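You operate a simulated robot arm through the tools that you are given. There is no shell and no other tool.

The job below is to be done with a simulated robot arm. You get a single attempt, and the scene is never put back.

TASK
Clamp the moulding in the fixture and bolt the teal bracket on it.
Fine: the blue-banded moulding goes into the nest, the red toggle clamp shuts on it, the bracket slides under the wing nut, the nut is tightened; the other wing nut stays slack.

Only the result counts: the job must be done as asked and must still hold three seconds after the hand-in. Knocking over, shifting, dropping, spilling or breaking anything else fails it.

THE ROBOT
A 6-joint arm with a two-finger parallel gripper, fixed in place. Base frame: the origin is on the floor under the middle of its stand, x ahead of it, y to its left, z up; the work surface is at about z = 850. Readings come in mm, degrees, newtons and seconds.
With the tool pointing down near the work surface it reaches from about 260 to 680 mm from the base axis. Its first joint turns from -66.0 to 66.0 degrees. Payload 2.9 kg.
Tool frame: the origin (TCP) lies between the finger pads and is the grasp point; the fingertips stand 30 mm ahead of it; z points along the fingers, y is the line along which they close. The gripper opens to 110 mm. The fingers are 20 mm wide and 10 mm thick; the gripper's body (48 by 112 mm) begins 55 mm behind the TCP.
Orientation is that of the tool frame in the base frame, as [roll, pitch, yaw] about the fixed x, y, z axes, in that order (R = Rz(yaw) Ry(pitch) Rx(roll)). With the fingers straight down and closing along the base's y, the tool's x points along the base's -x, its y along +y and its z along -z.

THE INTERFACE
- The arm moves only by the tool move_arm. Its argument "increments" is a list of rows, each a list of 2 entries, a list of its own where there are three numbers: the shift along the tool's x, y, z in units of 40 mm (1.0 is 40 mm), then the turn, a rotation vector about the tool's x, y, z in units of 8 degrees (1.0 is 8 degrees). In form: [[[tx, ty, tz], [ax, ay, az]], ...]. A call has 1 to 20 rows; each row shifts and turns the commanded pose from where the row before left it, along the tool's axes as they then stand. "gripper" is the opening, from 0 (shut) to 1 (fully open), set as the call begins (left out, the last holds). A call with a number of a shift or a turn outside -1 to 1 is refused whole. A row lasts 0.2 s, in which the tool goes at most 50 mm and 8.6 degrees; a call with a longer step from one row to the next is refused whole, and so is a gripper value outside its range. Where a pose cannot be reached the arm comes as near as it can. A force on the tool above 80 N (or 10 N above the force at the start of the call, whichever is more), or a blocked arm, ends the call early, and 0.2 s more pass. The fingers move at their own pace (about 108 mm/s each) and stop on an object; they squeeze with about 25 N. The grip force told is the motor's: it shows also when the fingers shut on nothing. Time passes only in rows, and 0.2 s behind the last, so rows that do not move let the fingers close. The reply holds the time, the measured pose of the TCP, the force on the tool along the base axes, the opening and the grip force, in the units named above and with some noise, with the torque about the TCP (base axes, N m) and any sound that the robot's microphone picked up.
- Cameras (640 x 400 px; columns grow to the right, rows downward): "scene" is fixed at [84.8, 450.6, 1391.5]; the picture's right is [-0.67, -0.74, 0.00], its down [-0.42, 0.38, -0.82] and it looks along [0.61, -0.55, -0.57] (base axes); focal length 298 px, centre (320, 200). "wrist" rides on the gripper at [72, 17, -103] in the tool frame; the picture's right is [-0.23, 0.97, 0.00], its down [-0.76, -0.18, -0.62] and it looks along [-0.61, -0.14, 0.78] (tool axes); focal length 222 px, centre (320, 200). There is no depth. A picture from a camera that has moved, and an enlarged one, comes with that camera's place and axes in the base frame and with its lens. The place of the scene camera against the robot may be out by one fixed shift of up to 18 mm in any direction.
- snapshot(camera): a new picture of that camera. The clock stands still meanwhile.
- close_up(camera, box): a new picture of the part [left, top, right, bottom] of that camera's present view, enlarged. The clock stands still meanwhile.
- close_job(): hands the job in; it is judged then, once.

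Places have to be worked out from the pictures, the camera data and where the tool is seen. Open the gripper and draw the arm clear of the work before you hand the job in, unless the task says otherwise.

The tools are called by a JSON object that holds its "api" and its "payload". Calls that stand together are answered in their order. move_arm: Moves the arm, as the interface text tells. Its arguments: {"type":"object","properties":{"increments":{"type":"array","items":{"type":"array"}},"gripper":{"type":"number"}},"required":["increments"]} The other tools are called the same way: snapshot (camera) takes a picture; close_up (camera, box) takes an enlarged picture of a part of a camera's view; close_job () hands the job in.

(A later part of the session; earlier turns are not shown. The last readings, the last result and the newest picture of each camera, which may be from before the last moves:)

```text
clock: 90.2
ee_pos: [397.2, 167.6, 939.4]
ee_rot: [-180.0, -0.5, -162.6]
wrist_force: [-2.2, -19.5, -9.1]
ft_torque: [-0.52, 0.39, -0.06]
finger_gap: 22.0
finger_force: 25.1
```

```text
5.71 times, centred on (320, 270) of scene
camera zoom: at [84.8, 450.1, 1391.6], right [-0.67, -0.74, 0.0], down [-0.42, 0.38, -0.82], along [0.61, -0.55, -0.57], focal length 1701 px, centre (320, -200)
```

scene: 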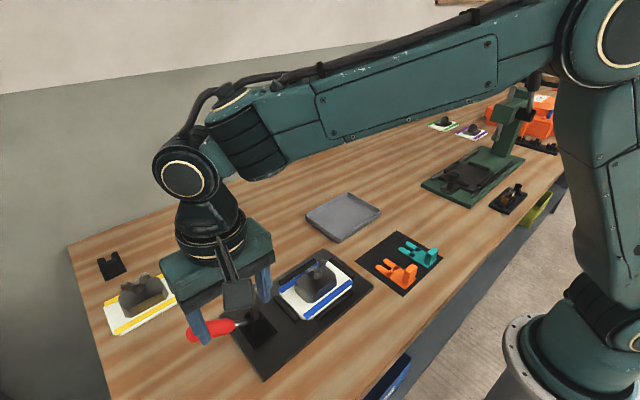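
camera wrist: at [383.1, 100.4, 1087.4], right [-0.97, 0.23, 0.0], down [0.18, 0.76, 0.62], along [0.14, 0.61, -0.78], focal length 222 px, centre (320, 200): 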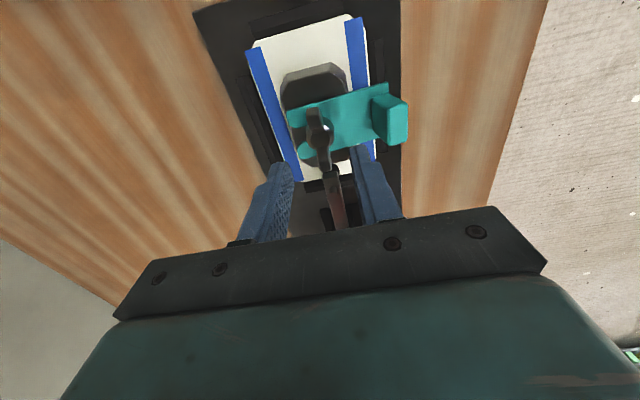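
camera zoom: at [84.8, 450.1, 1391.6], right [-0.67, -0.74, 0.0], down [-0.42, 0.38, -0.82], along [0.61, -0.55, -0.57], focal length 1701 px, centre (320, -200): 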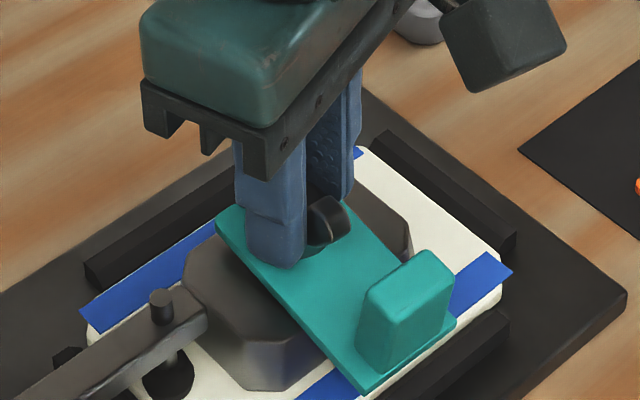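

The nut has turned about 90°, even slightly ahead of the gripper, and the hub is tapered so the fingers ride off-centre. I'll open the jaws a little and re-measure the nut axis from here.

{"api": "move_arm", "payload": {"increments": [[[0, 0, 0], [0, 0, 0]], [[0, 0, 0], [0, 0, 0]]], "gripper": 0.4}}

{"api": "close_up", "payload": {"camera": "wrist", "box": [250, 80, 410, 225]}}

{"api": "close_up", "payload": {"camera": "scene", "box": [275, 235, 365, 305]}}

```text
clock: 90.8
ee_pos: [399.5, 169.6, 939.7]
ee_rot: [179.9, 0.1, -162.2]
wrist_force: [0.1, -0.6, 0.2]
ft_torque: [-0.03, 0.0, 0.01]
finger_gap: 44.2
finger_force: 0.0
```

```text
2.76 times, centred on (330, 152) of wrist
camera zoom: at [325.7, 165.8, 1043.7], right [-0.08, 1.0, 0.0], down [0.78, 0.06, 0.62], along [0.62, 0.05, -0.78], focal length 613 px, centre (292, 331)
```

zoom: 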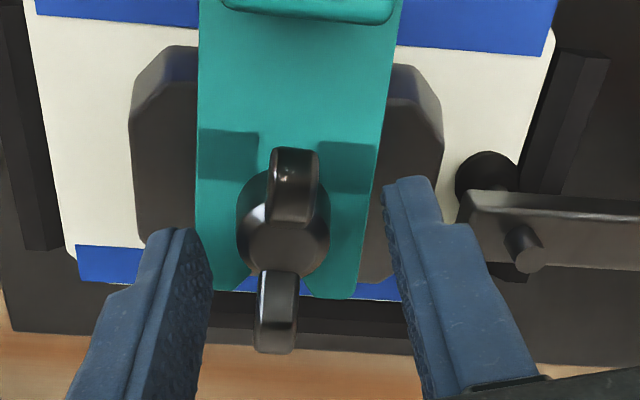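

```text
5.71 times, centred on (320, 270) of scene
camera zoom: at [84.8, 450.6, 1391.5], right [-0.67, -0.74, 0.0], down [-0.42, 0.38, -0.82], along [0.61, -0.55, -0.57], focal length 1701 px, centre (320, -200)
```

zoom: 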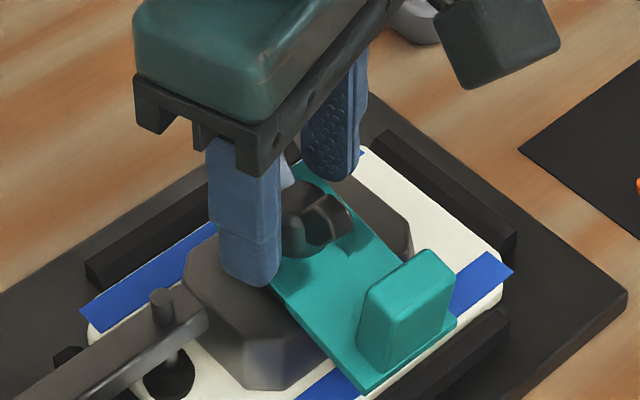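

The nut axis is centred within 1 mm. But the slot root is now about 6 mm behind the axis, so the bracket slid back some 2–3 mm on release. While the nut is still slack I'll lift off, go behind the tab with closed fingers, and push it forward again.

{"api": "move_arm", "payload": {"increments": [[[0, 0, -0.75], [0, 0, 0]], [[0, 0, -0.75], [0, 0, 0]], [[0, 0, 0], [0, 0, 0.74]], [[0, 0, 0], [0, 0, 0.74]], [[0, 0, 0], [0, 0, 0.74]], [[0, 0, 0], [0, 0, 0]]]}}

{"api": "close_up", "payload": {"camera": "wrist", "box": [240, 60, 440, 215]}}

{"api": "close_up", "payload": {"camera": "scene", "box": [275, 235, 365, 305]}}

```text
clock: 92.2
ee_pos: [400.7, 169.2, 1000.6]
ee_rot: [180.0, -0.1, 179.8]
wrist_force: [0.2, -0.5, -0.1]
ft_torque: [0.03, 0.03, 0.01]
finger_gap: 44.1
finger_force: 0.1
```

```text
2.58 times, centred on (340, 138) of wrist
camera zoom: at [328.0, 188.2, 1103.3], right [0.23, 0.97, 0.0], down [0.76, -0.18, 0.62], along [0.61, -0.14, -0.78], focal length 573 px, centre (268, 361)
```

zoom: 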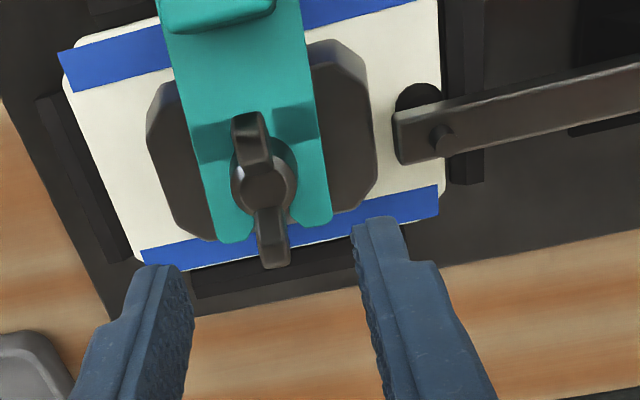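

```text
5.71 times, centred on (320, 270) of scene
camera zoom: at [84.8, 450.6, 1391.5], right [-0.67, -0.74, 0.0], down [-0.42, 0.38, -0.82], along [0.61, -0.55, -0.57], focal length 1701 px, centre (320, -200)
```

zoom: 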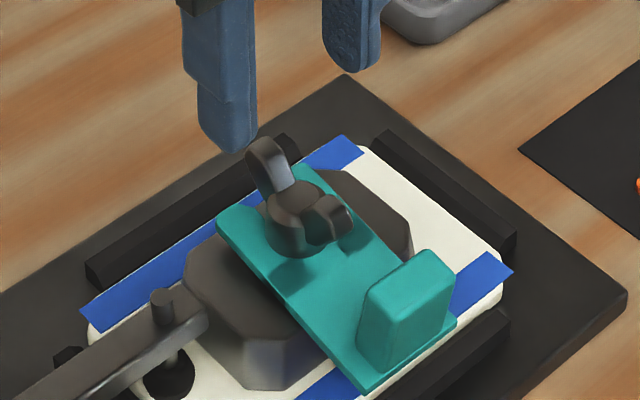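

From above, the slot root is about 7 mm behind the nut axis (400.5, 170.5), so it needs roughly 3 mm forward. I'll close the jaws, move behind the tab, and lower.

{"api": "move_arm", "payload": {"increments": [[[0.8, 0, 0], [0, 0, 0]], [[0.8, 0, 0], [0, 0, 0]], [[0.8, 0, 0], [0, 0, 0]], [[0, 0, 0.7], [0, 0, 0]], [[0, 0, 0.7], [0, 0, 0]], [[0, 0, 0.15], [0, 0, 0]], [[0, 0, 0], [0, 0, 0]], [[0, 0, 0], [0, 0, 0]]], "gripper": 0.0}}

{"api": "close_up", "payload": {"camera": "wrist", "box": [250, 100, 430, 225]}}

{"api": "close_up", "payload": {"camera": "scene", "box": [275, 235, 365, 305]}}

```text
clock: 94.0
ee_pos: [303.2, 171.5, 937.6]
ee_rot: [-179.9, 0.0, 179.8]
wrist_force: [-0.8, -0.1, -0.1]
ft_torque: [-0.01, 0.0, -0.01]
finger_gap: 0.0
finger_force: 25.1
```

```text
3.20 times, centred on (340, 162) of wrist
camera zoom: at [231.0, 189.6, 1041.3], right [0.23, 0.97, 0.0], down [0.76, -0.18, 0.62], along [0.61, -0.14, -0.78], focal length 711 px, centre (256, 320)
```

zoom: 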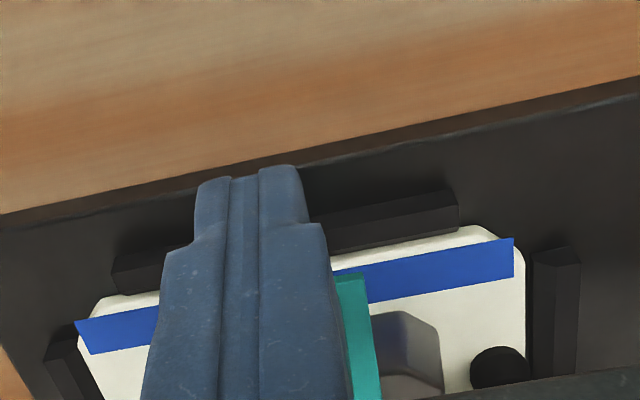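

```text
5.71 times, centred on (320, 270) of scene
camera zoom: at [84.8, 450.6, 1391.5], right [-0.67, -0.74, 0.0], down [-0.42, 0.38, -0.82], along [0.61, -0.55, -0.57], focal length 1701 px, centre (320, -200)
```

zoom: 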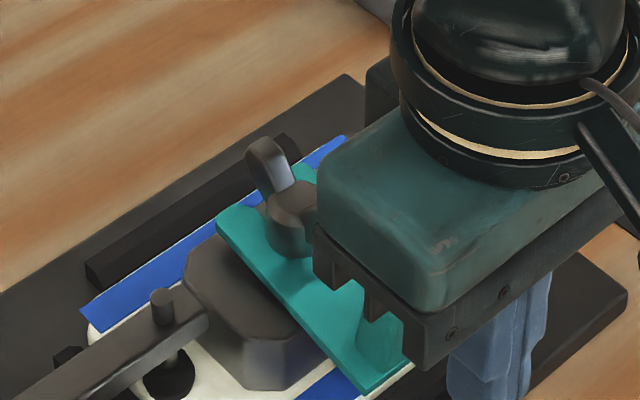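

Closed fingers are behind the tab, and I expect contact near x≈329. I'll advance quickly at first, then in small steps.

{"api": "move_arm", "payload": {"increments": [[[-0.3, 0, 0], [0, 0, 0]], [[-0.2, 0, 0], [0, 0, 0]], [[0, 0, 0], [0, 0, 0]]]}}

{"api": "move_arm", "payload": {"increments": [[[-0.04, 0, 0], [0, 0, 0]], [[-0.04, 0, 0], [0, 0, 0]], [[0, 0, 0], [0, 0, 0]]]}}

{"api": "move_arm", "payload": {"increments": [[[-0.03, 0, 0], [0, 0, 0]], [[-0.03, 0, 0], [0, 0, 0]], [[0, 0, 0], [0, 0, 0]]]}}

```text
clock: 94.8
ee_pos: [324.2, 170.1, 937.6]
ee_rot: [-180.0, -0.1, 179.9]
wrist_force: [-0.5, 0.7, 0.7]
ft_torque: [0.02, -0.04, -0.02]
finger_gap: 0.0
finger_force: 25.2
```

```text
clock: 95.6
ee_pos: [326.7, 170.5, 938.4]
ee_rot: [180.0, -0.1, 179.9]
wrist_force: [0.5, -0.1, 0.0]
ft_torque: [0.0, 0.01, 0.01]
finger_gap: 0.0
finger_force: 25.0
```

```text
clock: 96.4
ee_pos: [329.9, 169.7, 938.2]
ee_rot: [-180.0, 0.0, 179.7]
wrist_force: [-0.6, -0.4, 1.8]
ft_torque: [0.02, -0.01, -0.01]
finger_gap: 0.0
finger_force: 24.8
```

Little force yet, so I'll keep advancing in ~1.2 mm steps.

{"api": "move_arm", "payload": {"increments": [[[-0.03, 0, 0], [0, 0, 0]], [[-0.03, 0, 0], [0, 0, 0]], [[0, 0, 0], [0, 0, 0]]]}}

{"api": "close_up", "payload": {"camera": "scene", "box": [275, 235, 365, 305]}}

{"api": "close_up", "payload": {"camera": "wrist", "box": [250, 100, 430, 225]}}

```text
clock: 97.2
ee_pos: [329.8, 171.2, 937.9]
ee_rot: [180.0, -0.2, 179.9]
wrist_force: [-23.1, -1.2, 19.9]
ft_torque: [-0.03, 0.01, -0.1]
finger_gap: 0.0
finger_force: 24.5
```

```text
5.71 times, centred on (320, 270) of scene
camera zoom: at [84.0, 450.4, 1391.6], right [-0.67, -0.74, 0.0], down [-0.42, 0.38, -0.82], along [0.61, -0.55, -0.57], focal length 1701 px, centre (320, -200)
```

zoom: 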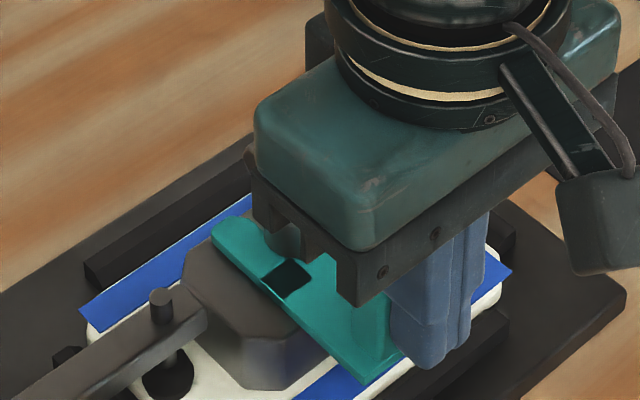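

```text
3.20 times, centred on (340, 162) of wrist
camera zoom: at [257.7, 189.0, 1042.3], right [0.23, 0.97, 0.0], down [0.76, -0.18, 0.62], along [0.6, -0.14, -0.78], focal length 711 px, centre (256, 320)
```

zoom: 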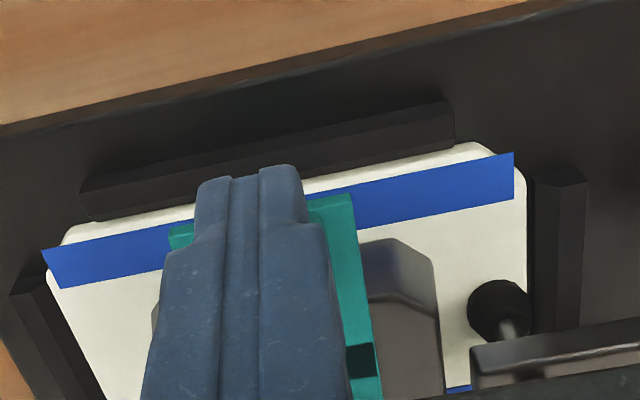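

The force rose to 23 N with the tab face at about 340 mm, the same place as the original stud stop. So the bracket is seated, and it has flattened a bit. I'll back off and lift clear.

{"api": "move_arm", "payload": {"increments": [[[0.2, 0, 0], [0, 0, 0]], [[0.4, 0, 0], [0, 0, 0]], [[0, 0, -0.8], [0, 0, 0]], [[0, 0, -0.8], [0, 0, 0]], [[-0.6, 0, 0], [0, 0, 0]], [[-0.9, 0, 0], [0, 0, 0]], [[-0.8, 0, 0], [0, 0, 0]], [[0, 0, 0], [0, 0, 0]], [[0, 0, 0], [0, 0, 0]]]}}

{"api": "close_up", "payload": {"camera": "wrist", "box": [240, 60, 440, 215]}}

{"api": "close_up", "payload": {"camera": "scene", "box": [275, 235, 365, 305]}}

```text
clock: 99.2
ee_pos: [399.4, 168.8, 1001.5]
ee_rot: [179.9, 0.0, 179.8]
wrist_force: [0.6, -0.7, 0.0]
ft_torque: [0.0, 0.03, 0.01]
finger_gap: 0.0
finger_force: 25.2
```

```text
2.58 times, centred on (340, 138) of wrist
camera zoom: at [326.7, 187.6, 1104.6], right [0.23, 0.97, 0.0], down [0.76, -0.18, 0.62], along [0.61, -0.14, -0.78], focal length 573 px, centre (268, 361)
```

zoom: 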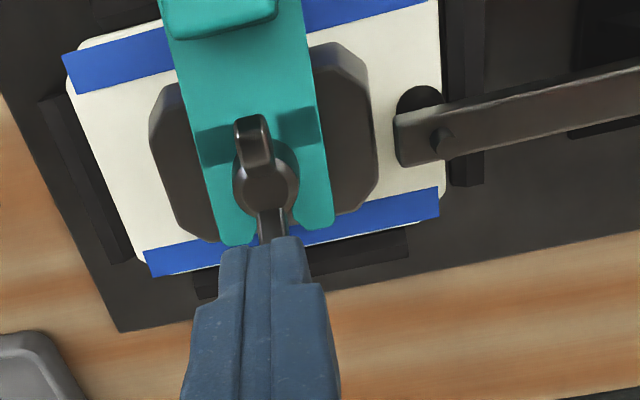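

```text
5.71 times, centred on (320, 270) of scene
camera zoom: at [84.8, 450.6, 1391.5], right [-0.67, -0.74, 0.0], down [-0.42, 0.38, -0.82], along [0.61, -0.55, -0.57], focal length 1701 px, centre (320, -200)
```

zoom: 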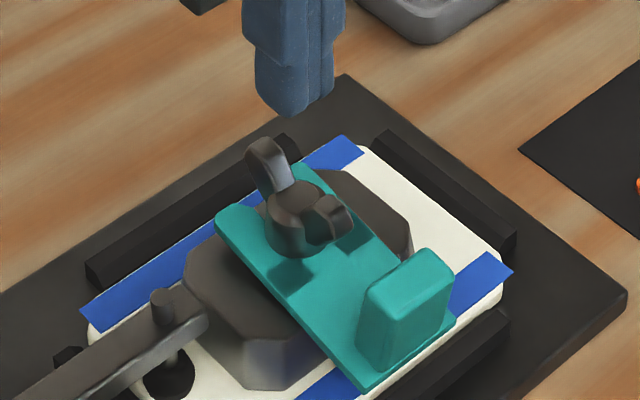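

The bracket remains seated. Now for a long tightening stroke: I'll open the jaws and unwind the wrist 180° counter-clockwise above the nut, to yaw≈0 with the jaws closing along y across the wings.

{"api": "move_arm", "payload": {"increments": [[[0, 0, 0], [0, 0, -1]], [[0, 0, 0], [0, 0, -1]], [[0, 0, 0], [0, 0, -1]], [[0, 0, 0], [0, 0, -1]], [[0, 0, 0], [0, 0, -1]], [[0, 0, 0], [0, 0, -1]], [[0, 0, 0], [0, 0, -1]], [[0, 0, 0], [0, 0, -1]], [[0, 0, 0], [0, 0, -1]], [[0, 0, 0], [0, 0, -1]], [[0, 0, 0], [0, 0, -1]], [[0, 0, 0], [0, 0, -1]], [[0, 0, 0], [0, 0, -1]], [[0, 0, 0], [0, 0, -1]], [[0, 0, 0], [0, 0, -1]], [[0, 0, 0], [0, 0, 0]]], "gripper": 0.4}}

{"api": "move_arm", "payload": {"increments": [[[0, 0, 0], [0, 0, -1]], [[0, 0, 0], [0, 0, -1]], [[0, 0, 0], [0, 0, -1]], [[0, 0, 0], [0, 0, -1]], [[0, 0, 0], [0, 0, -1]], [[0, 0, 0], [0, 0, -1]], [[0, 0, 0], [0, 0, -1]], [[0, 0, 0], [0, 0, -0.5]], [[0, 0, 0], [0, 0, 0]], [[0, 0, 0], [0, 0, 0]]]}}

{"api": "close_up", "payload": {"camera": "wrist", "box": [220, 60, 420, 215]}}

```text
clock: 102.6
ee_pos: [400.5, 170.9, 1001.4]
ee_rot: [-180.0, 0.0, -60.0]
wrist_force: [-0.5, -0.6, 0.2]
ft_torque: [-0.04, 0.03, -0.03]
finger_gap: 44.1
finger_force: 0.1
```

```text
clock: 104.8
ee_pos: [400.7, 170.4, 1002.1]
ee_rot: [-180.0, 0.0, -0.1]
wrist_force: [0.7, 0.6, -0.2]
ft_torque: [-0.03, 0.0, -0.01]
finger_gap: 43.9
finger_force: 0.0
```

```text
2.58 times, centred on (320, 138) of wrist
camera zoom: at [472.7, 154.4, 1104.8], right [-0.23, -0.97, 0.0], down [-0.76, 0.18, 0.62], along [-0.61, 0.14, -0.78], focal length 573 px, centre (320, 361)
```

zoom: 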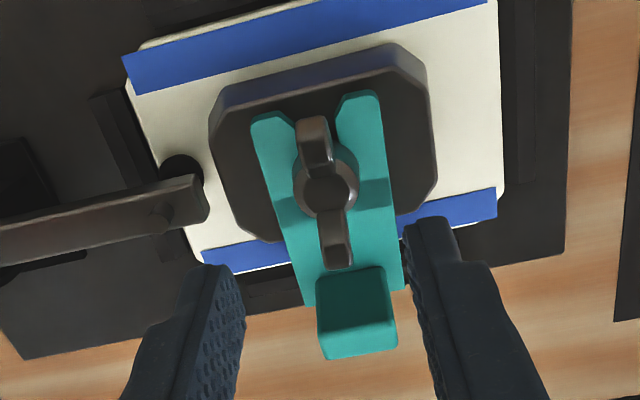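

Yaw 0 is reachable. Comparing the two opposite views, the nut axis is about (-0.7, -1.4) mm from my tool centre, so I'll correct that and lower onto the nut again.

{"api": "move_arm", "payload": {"increments": [[[-0.0175, 0.036, 0.5], [0, 0, 0]], [[0, 0, 0.6], [0, 0, 0]], [[0, 0, 0.3], [0, 0, 0]], [[0, 0, 0.11], [0, 0, 0]], [[0, 0, 0], [0, 0, 0]]]}}

{"api": "move_arm", "payload": {"increments": [[[0, 0, 0], [0, 0, 0]], [[0, 0, 0], [0, 0, 0]], [[0, 0, 0], [0, 0, 0]]], "gripper": 0.0}}

{"api": "close_up", "payload": {"camera": "wrist", "box": [230, 80, 390, 225]}}

{"api": "close_up", "payload": {"camera": "scene", "box": [275, 235, 365, 305]}}

```text
clock: 106.0
ee_pos: [399.1, 168.3, 940.6]
ee_rot: [-179.9, 0.0, -0.2]
wrist_force: [-0.1, 0.4, 0.1]
ft_torque: [0.02, 0.03, 0.0]
finger_gap: 44.2
finger_force: 0.1
```

```text
clock: 106.8
ee_pos: [398.8, 168.9, 942.3]
ee_rot: [180.0, 0.0, -0.1]
wrist_force: [-0.6, -5.3, -0.1]
ft_torque: [0.0, -0.1, -0.05]
finger_gap: 23.8
finger_force: 25.3
```

```text
2.76 times, centred on (310, 152) of wrist
camera zoom: at [471.5, 152.5, 1044.8], right [-0.23, -0.97, 0.0], down [-0.76, 0.18, 0.62], along [-0.61, 0.14, -0.78], focal length 613 px, centre (348, 331)
```

zoom: 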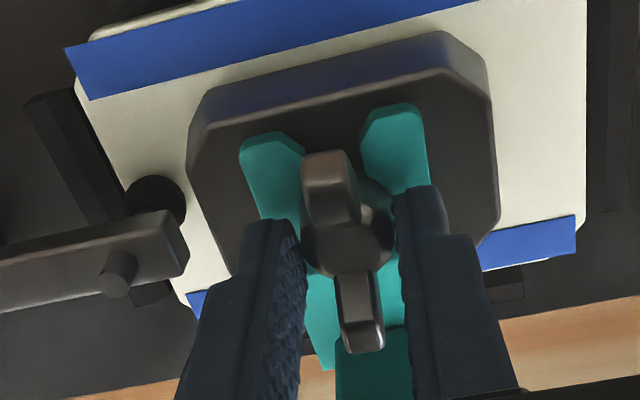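

```text
5.71 times, centred on (320, 270) of scene
camera zoom: at [84.8, 450.4, 1391.5], right [-0.67, -0.74, 0.0], down [-0.42, 0.38, -0.82], along [0.61, -0.55, -0.57], focal length 1701 px, centre (320, -200)
```

zoom: 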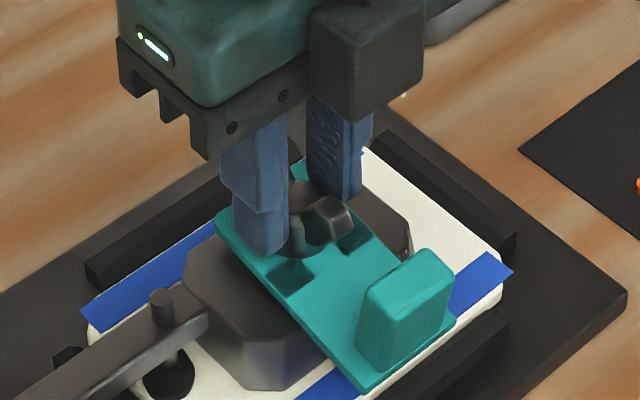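

Gripped with almost no side load. I'll turn clockwise 60° and check.

{"api": "move_arm", "payload": {"increments": [[[0, 0, 0], [0, 0, 0.5]], [[0, 0, 0], [0, 0, 0.9]], [[0, 0, 0], [0, 0, 0.9]], [[0, 0, 0], [0, 0, 0.9]], [[0, 0, 0], [0, 0, 0.9]], [[0, 0, 0], [0, 0, 0]]]}}

{"api": "close_up", "payload": {"camera": "wrist", "box": [230, 80, 390, 225]}}

```text
clock: 108.2
ee_pos: [398.9, 168.3, 942.8]
ee_rot: [-180.0, -0.1, -33.1]
wrist_force: [1.8, -6.0, -1.2]
ft_torque: [-0.17, -0.33, -0.01]
finger_gap: 23.4
finger_force: 24.9
```

```text
2.76 times, centred on (310, 152) of wrist
camera zoom: at [450.6, 116.0, 1044.8], right [-0.72, -0.69, 0.0], down [-0.54, 0.56, 0.62], along [-0.43, 0.45, -0.78], focal length 613 px, centre (348, 331)
```

zoom: 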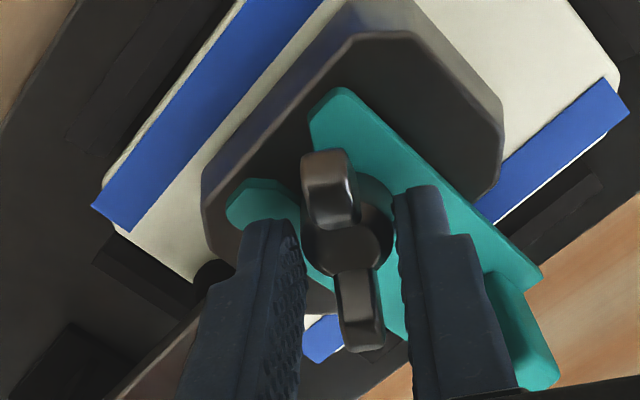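

The nut turns with the jaws and side forces are small. I'll continue clockwise.

{"api": "move_arm", "payload": {"increments": [[[0, 0, 0], [0, 0, 0.9]], [[0, 0, 0], [0, 0, 0.9]], [[0, 0, 0], [0, 0, 0.9]], [[0, 0, 0], [0, 0, 0.9]], [[0, 0, 0], [0, 0, 0.9]], [[0, 0, 0], [0, 0, 0.9]], [[0, 0, 0], [0, 0, 0]]]}}

{"api": "close_up", "payload": {"camera": "wrist", "box": [230, 80, 390, 225]}}

{"api": "close_up", "payload": {"camera": "scene", "box": [275, 235, 365, 305]}}

```text
clock: 109.8
ee_pos: [398.0, 168.9, 941.8]
ee_rot: [180.0, 0.1, -76.3]
wrist_force: [6.4, -4.3, -4.6]
ft_torque: [-0.12, -0.17, 0.01]
finger_gap: 23.7
finger_force: 24.9
```

```text
2.76 times, centred on (310, 152) of wrist
camera zoom: at [399.7, 95.6, 1044.8], right [-1.0, -0.01, 0.0], down [-0.01, 0.78, 0.62], along [-0.01, 0.62, -0.78], focal length 613 px, centre (348, 331)
```

zoom: 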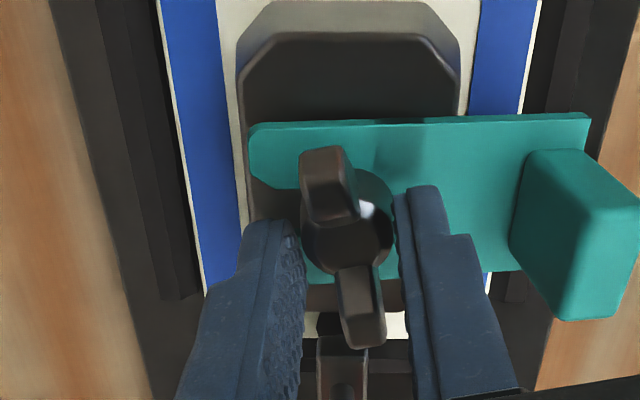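

```text
5.71 times, centred on (320, 270) of scene
camera zoom: at [85.1, 450.5, 1391.5], right [-0.67, -0.74, 0.0], down [-0.43, 0.38, -0.82], along [0.61, -0.55, -0.57], focal length 1701 px, centre (320, -200)
```

zoom: 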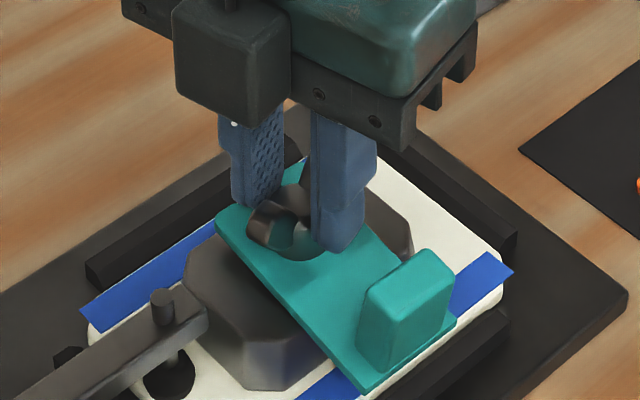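

The nut has turned about 167° in total with low torque. I'll carry on with this stroke in a longer run.

{"api": "move_arm", "payload": {"increments": [[[0, 0, 0], [0, 0, 0.9]], [[0, 0, 0], [0, 0, 0.9]], [[0, 0, 0], [0, 0, 0.9]], [[0, 0, 0], [0, 0, 0.9]], [[0, 0, 0], [0, 0, 0.9]], [[0, 0, 0], [0, 0, 0.9]], [[0, 0, 0], [0, 0, 0.9]], [[0, 0, 0], [0, 0, 0.9]], [[0, 0, 0], [0, 0, 0]]]}}

{"api": "close_up", "payload": {"camera": "wrist", "box": [230, 80, 390, 225]}}

```text
clock: 111.8
ee_pos: [399.7, 169.3, 942.5]
ee_rot: [-180.0, 0.1, -133.9]
wrist_force: [10.5, -0.1, -4.4]
ft_torque: [0.1, -0.22, -0.01]
finger_gap: 23.4
finger_force: 25.0
```

```text
2.76 times, centred on (310, 152) of wrist
camera zoom: at [337.1, 129.6, 1045.5], right [-0.54, 0.84, 0.0], down [0.66, 0.43, 0.62], along [0.52, 0.34, -0.78], focal length 613 px, centre (348, 331)
```

zoom: 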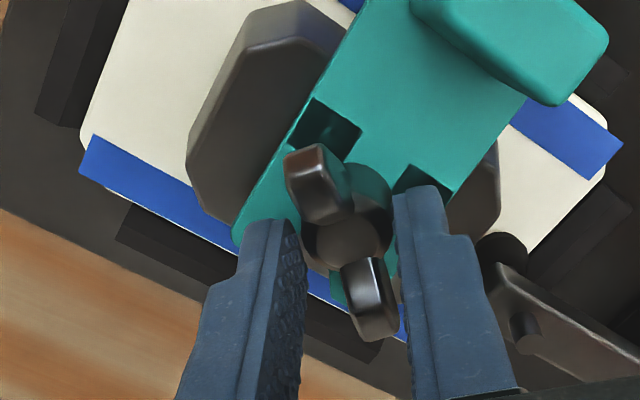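

The nut now lags the jaws by about 10°, so resistance is starting. I'll keep turning; the finger edges will catch the wings.

{"api": "move_arm", "payload": {"increments": [[[0, 0, 0], [0, 0, 0.9]], [[0, 0, 0], [0, 0, 0.9]], [[0, 0, 0], [0, 0, 0.9]], [[0, 0, 0], [0, 0, 0.9]], [[0, 0, 0], [0, 0, 0.9]], [[0, 0, 0], [0, 0, 0.9]], [[0, 0, 0], [0, 0, 0]]]}}

{"api": "close_up", "payload": {"camera": "wrist", "box": [230, 80, 390, 225]}}

{"api": "close_up", "payload": {"camera": "scene", "box": [275, 235, 365, 305]}}

```text
clock: 113.4
ee_pos: [399.7, 168.8, 942.3]
ee_rot: [-180.0, -0.1, -177.1]
wrist_force: [1.8, -9.5, 12.2]
ft_torque: [-0.29, -0.02, 0.02]
finger_gap: 22.3
finger_force: 25.0
```

```text
2.76 times, centred on (310, 152) of wrist
camera zoom: at [326.0, 183.0, 1045.2], right [0.18, 0.98, 0.0], down [0.77, -0.14, 0.62], along [0.61, -0.11, -0.78], focal length 613 px, centre (348, 331)
```

zoom: 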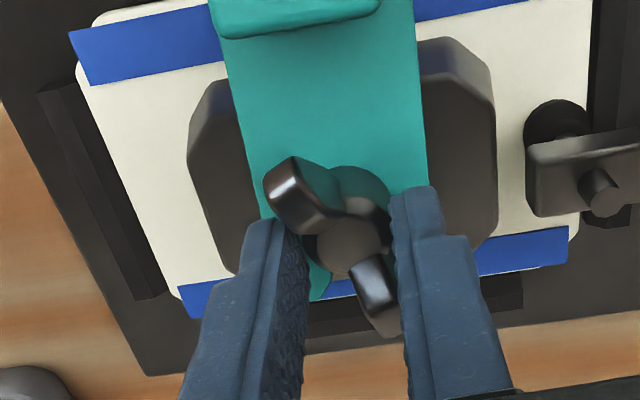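

```text
5.71 times, centred on (320, 270) of scene
camera zoom: at [84.7, 450.3, 1391.6], right [-0.67, -0.74, 0.0], down [-0.42, 0.38, -0.82], along [0.61, -0.55, -0.57], focal length 1701 px, centre (320, -200)
```

zoom: 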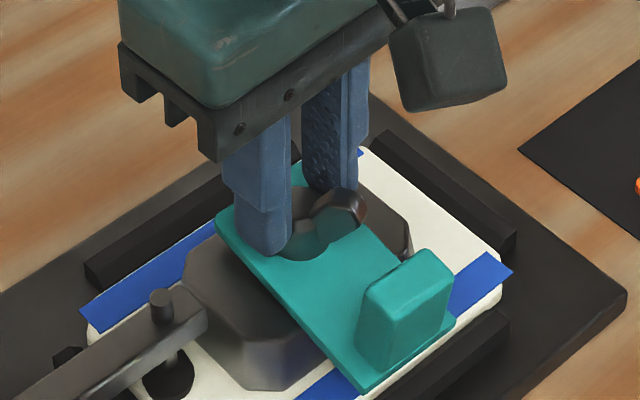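

The wings now bear against the finger edges and drive positively. I'll continue clockwise another ~58°.

{"api": "move_arm", "payload": {"increments": [[[0, 0, 0], [0, 0, 0.9]], [[0, 0, 0], [0, 0, 0.9]], [[0, 0, 0], [0, 0, 0.9]], [[0, 0, 0], [0, 0, 0.9]], [[0, 0, 0], [0, 0, 0.9]], [[0, 0, 0], [0, 0, 0.9]], [[0, 0, 0], [0, 0, 0.9]], [[0, 0, 0], [0, 0, 0.9]], [[0, 0, 0], [0, 0, 0]]]}}

{"api": "close_up", "payload": {"camera": "wrist", "box": [230, 80, 390, 225]}}

{"api": "close_up", "payload": {"camera": "scene", "box": [275, 235, 365, 305]}}

```text
clock: 115.4
ee_pos: [398.4, 169.0, 941.6]
ee_rot: [-180.0, -0.1, 125.8]
wrist_force: [0.5, -11.1, -1.8]
ft_torque: [-0.04, -0.01, 2.52]
finger_gap: 32.7
finger_force: 25.2
```

```text
2.76 times, centred on (310, 152) of wrist
camera zoom: at [370.0, 238.6, 1044.3], right [0.92, 0.38, 0.0], down [0.3, -0.72, 0.62], along [0.24, -0.58, -0.78], focal length 613 px, centre (348, 331)
```

zoom: 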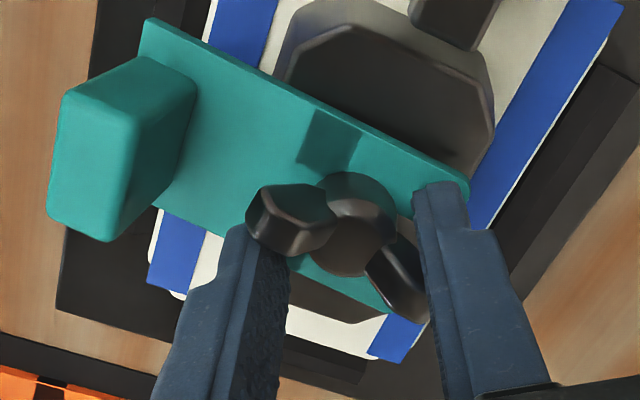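

```text
5.71 times, centred on (320, 270) of scene
camera zoom: at [84.9, 450.3, 1391.6], right [-0.67, -0.74, 0.0], down [-0.42, 0.38, -0.82], along [0.61, -0.55, -0.57], focal length 1701 px, centre (320, -200)
```

zoom: 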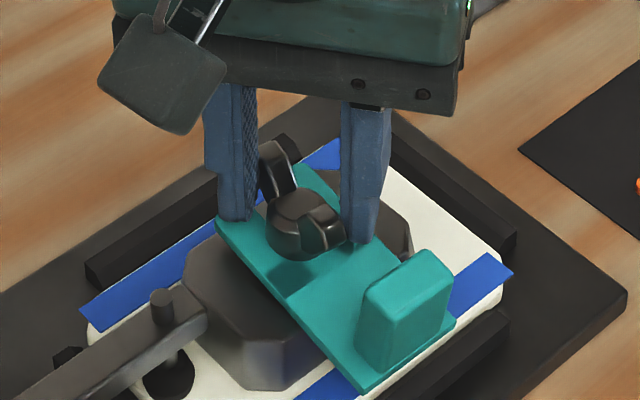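

The torque has jumped to 2.5 N·m and the wings have spread the jaws to 32.7 mm, so the nut is resisting firmly after about 280° of turning. I'll open, lift off, and inspect nut height and bracket attitude.

{"api": "move_arm", "payload": {"increments": [[[0, 0, 0], [0, 0, 0]], [[0, 0, 0], [0, 0, 0]]], "gripper": 0.55}}

{"api": "close_up", "payload": {"camera": "wrist", "box": [230, 80, 390, 225]}}

{"api": "move_arm", "payload": {"increments": [[[0, 0, -0.75], [0, 0, 0]], [[0, 0, -0.75], [0, 0, 0]], [[0, 0, -0.75], [0, 0, 0]], [[0, 0, -0.5], [0, 0, 0]], [[0, 0, 0], [0, 0, 0]]]}}

{"api": "close_up", "payload": {"camera": "scene", "box": [285, 240, 350, 300]}}

{"api": "snapshot", "payload": {"camera": "wrist"}}

```text
clock: 116.0
ee_pos: [399.1, 169.5, 942.0]
ee_rot: [-180.0, 0.0, 125.4]
wrist_force: [0.0, -0.1, 0.3]
ft_torque: [-0.01, 0.02, -0.01]
finger_gap: 60.6
finger_force: 0.0
```

```text
2.76 times, centred on (310, 152) of wrist
camera zoom: at [370.8, 239.0, 1045.1], right [0.93, 0.38, 0.0], down [0.3, -0.72, 0.62], along [0.24, -0.58, -0.78], focal length 613 px, centre (348, 331)
```

zoom: 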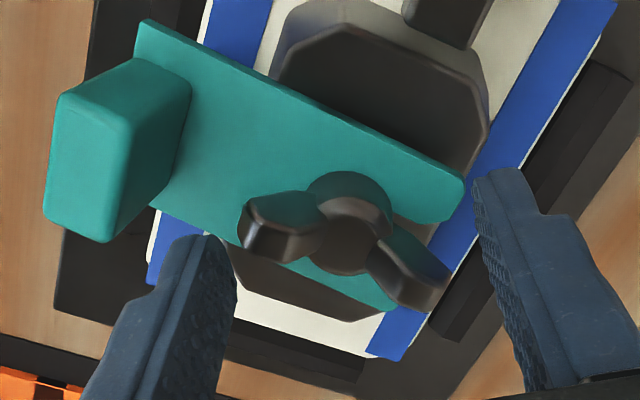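

```text
clock: 117.2
ee_pos: [400.8, 168.4, 1052.1]
ee_rot: [180.0, 0.0, 125.3]
wrist_force: [-0.5, 0.1, 0.9]
ft_torque: [0.0, 0.0, -0.02]
finger_gap: 60.6
finger_force: 0.0
```

```text
6.67 times, centred on (318, 270) of scene
camera zoom: at [84.8, 450.6, 1391.5], right [-0.67, -0.74, 0.0], down [-0.42, 0.38, -0.82], along [0.61, -0.55, -0.57], focal length 1984 px, centre (337, -267)
```

zoom: 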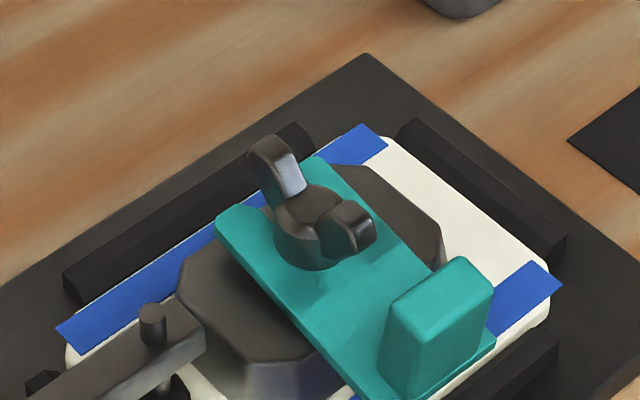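

```text
taken
camera wrist: at [372.0, 238.0, 1155.0], right [0.93, 0.38, 0.0], down [0.3, -0.72, 0.62], along [0.24, -0.58, -0.78], focal length 222 px, centre (320, 200)
```

wrist: 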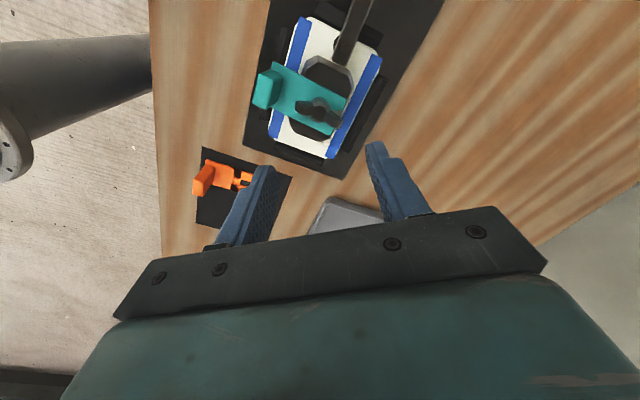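

The hub now sits right down on the bracket. I'll zoom to judge whether the bracket lies flat on the block.

{"api": "close_up", "payload": {"camera": "scene", "box": [295, 255, 350, 310]}}

{"api": "close_up", "payload": {"camera": "wrist", "box": [230, 30, 400, 160]}}

```text
7.27 times, centred on (322, 282) of scene
camera zoom: at [84.8, 450.6, 1391.5], right [-0.67, -0.74, 0.0], down [-0.42, 0.38, -0.82], along [0.61, -0.55, -0.57], focal length 2164 px, centre (302, -400)
```

zoom: 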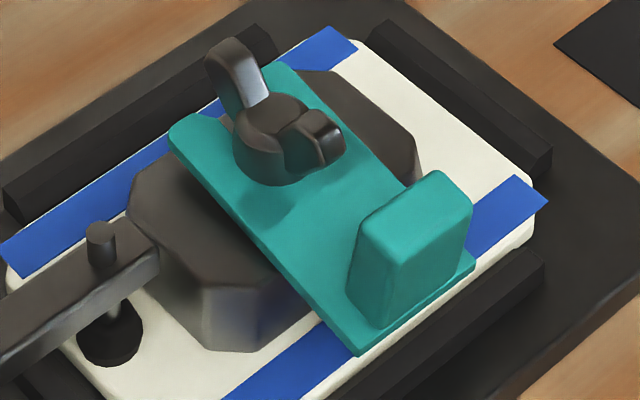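

```text
3.08 times, centred on (315, 95) of wrist
camera zoom: at [372.0, 238.0, 1155.0], right [0.93, 0.38, 0.0], down [0.3, -0.72, 0.62], along [0.24, -0.58, -0.78], focal length 684 px, centre (335, 523)
```

zoom: 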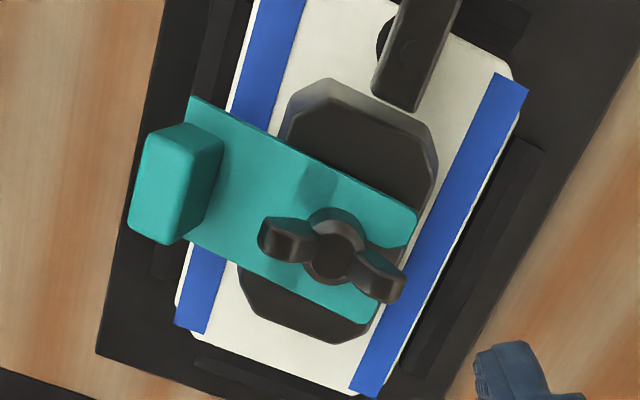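

The attitude is hard to judge from these angles. I'll take tighter close-ups of the bracket edges against the block from the scene camera.

{"api": "close_up", "payload": {"camera": "scene", "box": [298, 262, 330, 284]}}

{"api": "close_up", "payload": {"camera": "scene", "box": [312, 280, 346, 304]}}

```text
16.00 times, centred on (314, 273) of scene
camera zoom: at [84.8, 450.6, 1391.5], right [-0.67, -0.74, 0.0], down [-0.42, 0.38, -0.82], along [0.61, -0.55, -0.57], focal length 4762 px, centre (416, -968)
```

zoom: 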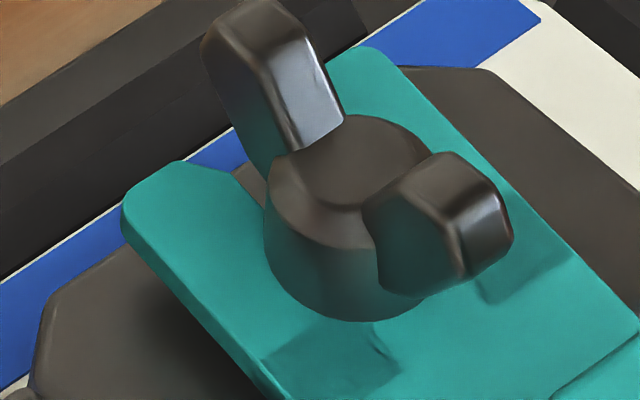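

```text
16.00 times, centred on (329, 292) of scene
camera zoom: at [84.8, 450.6, 1391.5], right [-0.67, -0.74, 0.0], down [-0.42, 0.38, -0.82], along [0.61, -0.55, -0.57], focal length 4762 px, centre (176, -1272)
```

zoom: 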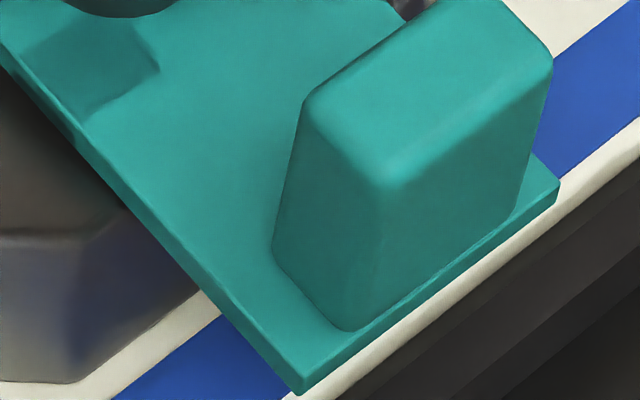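

The prongs seem to hover above the block, so I can't tell whether the bracket is flat. I'll get a proper low side view: rotate to yaw -90, move to the -y side and tilt the tool 35°, so the wrist camera looks nearly horizontally.

{"api": "move_arm", "payload": {"increments": [[[0, 0, 0], [0, 0, -1]], [[0, 0, 0], [0, 0, -1]], [[0, 0, 0], [0, 0, -1]], [[0, 0, 0], [0, 0, -1]], [[0, 0, 0], [0, 0, -1]], [[0, 0, 0], [0, 0, -1]], [[0, 0, 0], [0, 0, -1]], [[0, 0, 0], [0, 0, -1]], [[0, 0, 0], [0, 0, -1]], [[0, 0, 0], [0, 0, -1]], [[0, 0, 0], [0, 0, -1]], [[0, 0, 0], [0, 0, -1]], [[0, 0, 0], [0, 0, -1]], [[0, 0, 0], [0, 0, -1]], [[0, 0, 0], [0, 0, -1]], [[0, 0, 0], [0, 0, -1]], [[0, 0, 0], [0, 0, -1]], [[0, 0, 0], [0, 0, -1]], [[0, 0, 0], [0, 0, 0]]]}}

{"api": "move_arm", "payload": {"increments": [[[0.85, 0.083, 0.2], [0, 0, 0]], [[0.85, 0.083, 0.5], [0, 0, 0]], [[0.85, 0.083, 0.5], [0, 0, 0]], [[0, 0, 0], [0, -0.875, 0]], [[0, 0, 0], [0, -0.875, 0]], [[0, 0, 0], [0, -0.875, 0]], [[0, 0, 0], [0, -0.875, 0]], [[0, 0, 0], [0, -0.875, 0]], [[0.395, 0, 0.5625], [0, 0, 0]], [[0.395, 0, 0.5625], [0, 0, 0]], [[0, 0, 0], [0, 0, 0]]]}}

{"api": "snapshot", "payload": {"camera": "wrist"}}

{"api": "close_up", "payload": {"camera": "wrist", "box": [230, 110, 410, 225]}}

```text
clock: 121.2
ee_pos: [399.5, 169.3, 1051.2]
ee_rot: [180.0, 0.0, -90.4]
wrist_force: [-0.4, -0.2, 0.0]
ft_torque: [0.02, 0.03, 0.02]
finger_gap: 60.7
finger_force: 0.0
```

```text
clock: 123.6
ee_pos: [388.8, 65.6, 949.7]
ee_rot: [180.0, 35.0, -90.5]
wrist_force: [0.0, -0.3, 0.7]
ft_torque: [-0.02, -0.02, 0.02]
finger_gap: 60.3
finger_force: 0.0
```

```text
taken
camera wrist: at [370.5, -52.1, 992.4], right [-0.97, 0.2, 0.13], down [0.18, 0.26, 0.95], along [0.15, 0.94, -0.29], focal length 222 px, centre (320, 200)
```

wrist: 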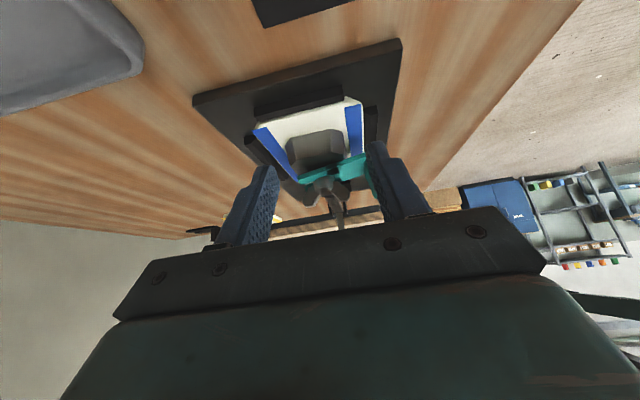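

```text
3.48 times, centred on (320, 168) of wrist
camera zoom: at [370.5, -52.1, 992.4], right [-0.97, 0.2, 0.13], down [0.18, 0.26, 0.95], along [0.15, 0.94, -0.29], focal length 773 px, centre (320, 313)
```

zoom: 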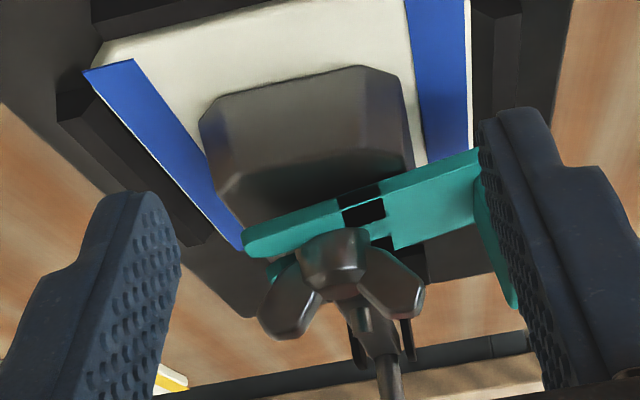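

The view is upside down (image down is world up), and it shows the bracket sloping: prongs raised, tail low at the block's edge. I'll zoom closer on the hub–bracket contact.

{"api": "close_up", "payload": {"camera": "wrist", "box": [285, 145, 375, 205]}}

```text
6.67 times, centred on (330, 175) of wrist
camera zoom: at [370.5, -52.1, 992.4], right [-0.97, 0.2, 0.13], down [0.18, 0.26, 0.95], along [0.15, 0.94, -0.29], focal length 1481 px, centre (253, 367)
```

zoom: 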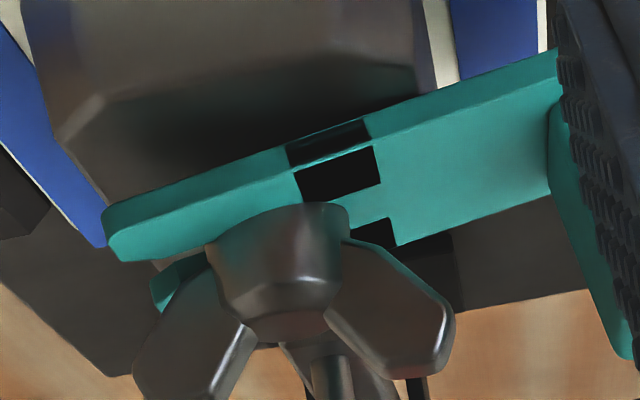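

The side view shows the bracket sloping about 9° with its prongs up while the nut is already stiff, so it may be jammed. I'll look from the +x side, at the fork ends, to see the hub, prongs and block together.

{"api": "move_arm", "payload": {"increments": [[[0, 0, -0.5], [0, 0, 0]], [[0, 0, -0.5], [0, 0.875, 0]], [[0, 0, -0.5], [0, 0.875, 0]], [[0, 0, 0], [0, 0.875, 0]], [[0, 0, 0], [0, 0.875, 0]], [[0, 0, 0], [0, 0.875, 0]], [[0, -0.9, -0.4], [0, 0, 0]], [[0, -0.9, -0.4], [0, 0, 0]], [[0, -0.9, -0.2], [0, 0, 0]], [[-0.4, -0.2, 0], [0, 0, 0]], [[0, 0, 0], [0, 0, 0]]]}}

{"api": "move_arm", "payload": {"increments": [[[0, 0, 0], [0, 0, -1]], [[0, 0, 0], [0, 0, -1]], [[0, 0, 0], [0, 0, -1]], [[0, 0, 0], [0, 0, -1]], [[0, 0, 0], [0, 0, -1]], [[0, 0, 0], [0, 0, -1]], [[0, 0, 0], [0, 0, -1]], [[0, 0, 0], [0, 0, -1]], [[0, 0, 0], [0, 0, -1]], [[0, 0, 0], [0, 0, -1]], [[0, 0, 0], [0, 0, -1]], [[0, 0, 0], [0, 0, -0.25]], [[0, 0, 0], [0, 0, 0]]]}}

```text
clock: 126.0
ee_pos: [503.4, 48.2, 1039.0]
ee_rot: [180.0, 0.1, -90.6]
wrist_force: [1.7, -0.4, 0.0]
ft_torque: [0.01, -0.01, 0.0]
finger_gap: 60.5
finger_force: 0.1
```

```text
clock: 128.8
ee_pos: [504.6, 53.2, 1039.3]
ee_rot: [-179.5, 0.1, -0.9]
wrist_force: [1.0, 0.7, 1.5]
ft_torque: [-0.02, 0.01, -0.01]
finger_gap: 60.5
finger_force: 0.1
```

Now I'll move in on the +x side at y≈165, lower, and tilt 25°.

{"api": "move_arm", "payload": {"increments": [[[0, -0.93, 0], [0, 0, 0]], [[0, -0.93, 0], [0, 0, 0]], [[0, -0.93, 0.3], [0, 0, 0]], [[0, 0, 0], [0, -0.78, 0]], [[0, 0, 0], [0, -0.78, 0]], [[0, 0, 0], [0, -0.78, 0]], [[0, 0, 0], [0, -0.78, 0]], [[0.2, 0, 0.6], [0, 0, 0]], [[0.2, 0, 0.6], [0, 0, 0]], [[0, 0, 0], [0, 0, 0]], [[0, 0, 0], [0, 0, 0]]]}}

{"api": "snapshot", "payload": {"camera": "wrist"}}

{"api": "close_up", "payload": {"camera": "wrist", "box": [260, 100, 400, 200]}}

```text
clock: 131.2
ee_pos: [509.1, 165.0, 976.7]
ee_rot: [-179.5, 14.3, -0.6]
wrist_force: [1.0, 0.3, 1.1]
ft_torque: [0.02, 0.03, -0.02]
finger_gap: 60.8
finger_force: 0.1
out of reach, approached as far as the arm can: row 6, 7
```

```text
taken
camera wrist: at [604.3, 147.2, 1058.7], right [-0.23, -0.97, 0.05], down [-0.58, 0.18, 0.79], along [-0.78, 0.16, -0.61], focal length 222 px, centre (320, 200)
```

wrist: 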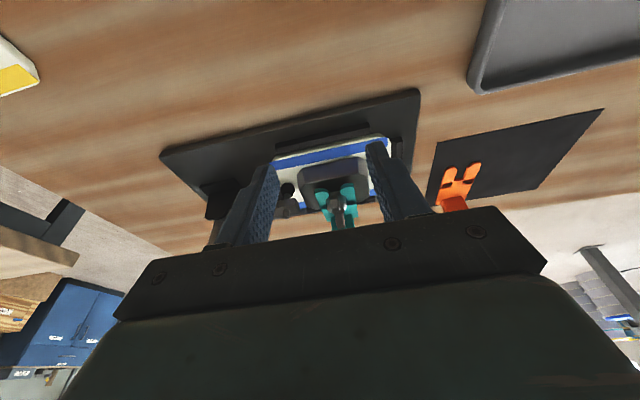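

```text
4.00 times, centred on (330, 150) of wrist
camera zoom: at [604.3, 147.2, 1058.7], right [-0.23, -0.97, 0.05], down [-0.58, 0.18, 0.79], along [-0.78, 0.16, -0.61], focal length 888 px, centre (280, 400)
```

zoom: 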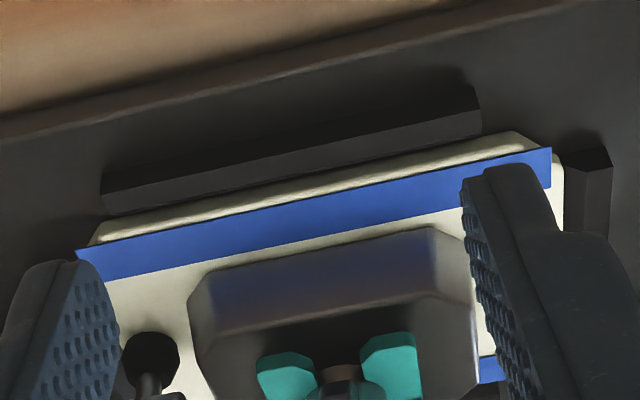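

It only tilted 14°, but I can still zoom onto the fork and hub from here.

{"api": "close_up", "payload": {"camera": "wrist", "box": [295, 165, 385, 225]}}

{"api": "close_up", "payload": {"camera": "scene", "box": [290, 255, 350, 305]}}

```text
6.67 times, centred on (340, 195) of wrist
camera zoom: at [604.3, 147.2, 1058.7], right [-0.23, -0.97, 0.05], down [-0.58, 0.18, 0.79], along [-0.78, 0.16, -0.61], focal length 1481 px, centre (187, 233)
```

zoom: 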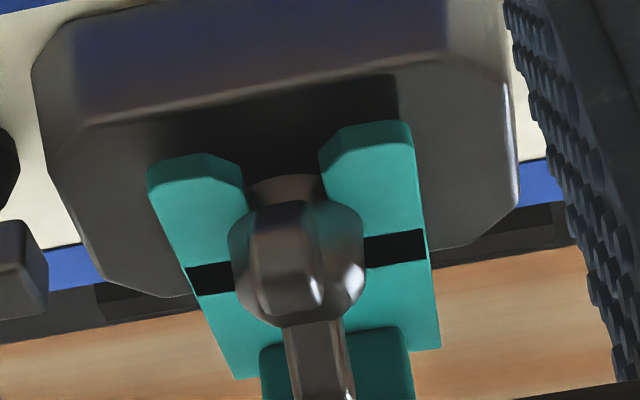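

```text
8.00 times, centred on (320, 280) of scene
camera zoom: at [84.8, 450.6, 1391.5], right [-0.67, -0.74, 0.0], down [-0.42, 0.38, -0.82], along [0.61, -0.55, -0.57], focal length 2381 px, centre (320, -440)
```

zoom: 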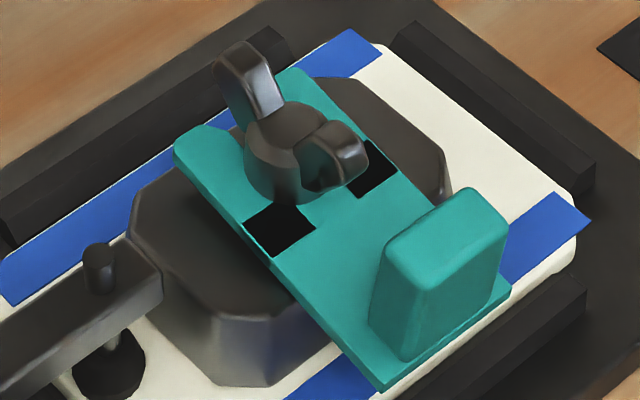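

From here I can see the hub pressed into the tilted fork, so the bracket jammed at about 9° rather than clamping flat. I'll redo it properly: loosen the nut, take the bracket out, pre-lower the nut so little play remains, and slide the bracket back in flat. First I'll back away and straighten the tool.

{"api": "move_arm", "payload": {"increments": [[[-0.3, 0, -0.8], [0, 0, 0]], [[0, 0, -0.8], [0, 0.89, 0]], [[0, 0, -0.4], [0, 0.89, 0]], [[0, 0, 0], [0, 0, 0]], [[0, 0, 0], [0, 0, 0]]]}}

```text
clock: 132.4
ee_pos: [515.9, 164.3, 1057.8]
ee_rot: [-179.4, 0.0, -0.7]
wrist_force: [-0.5, 0.2, 0.6]
ft_torque: [0.01, 0.0, 0.04]
finger_gap: 60.1
finger_force: 0.1
```

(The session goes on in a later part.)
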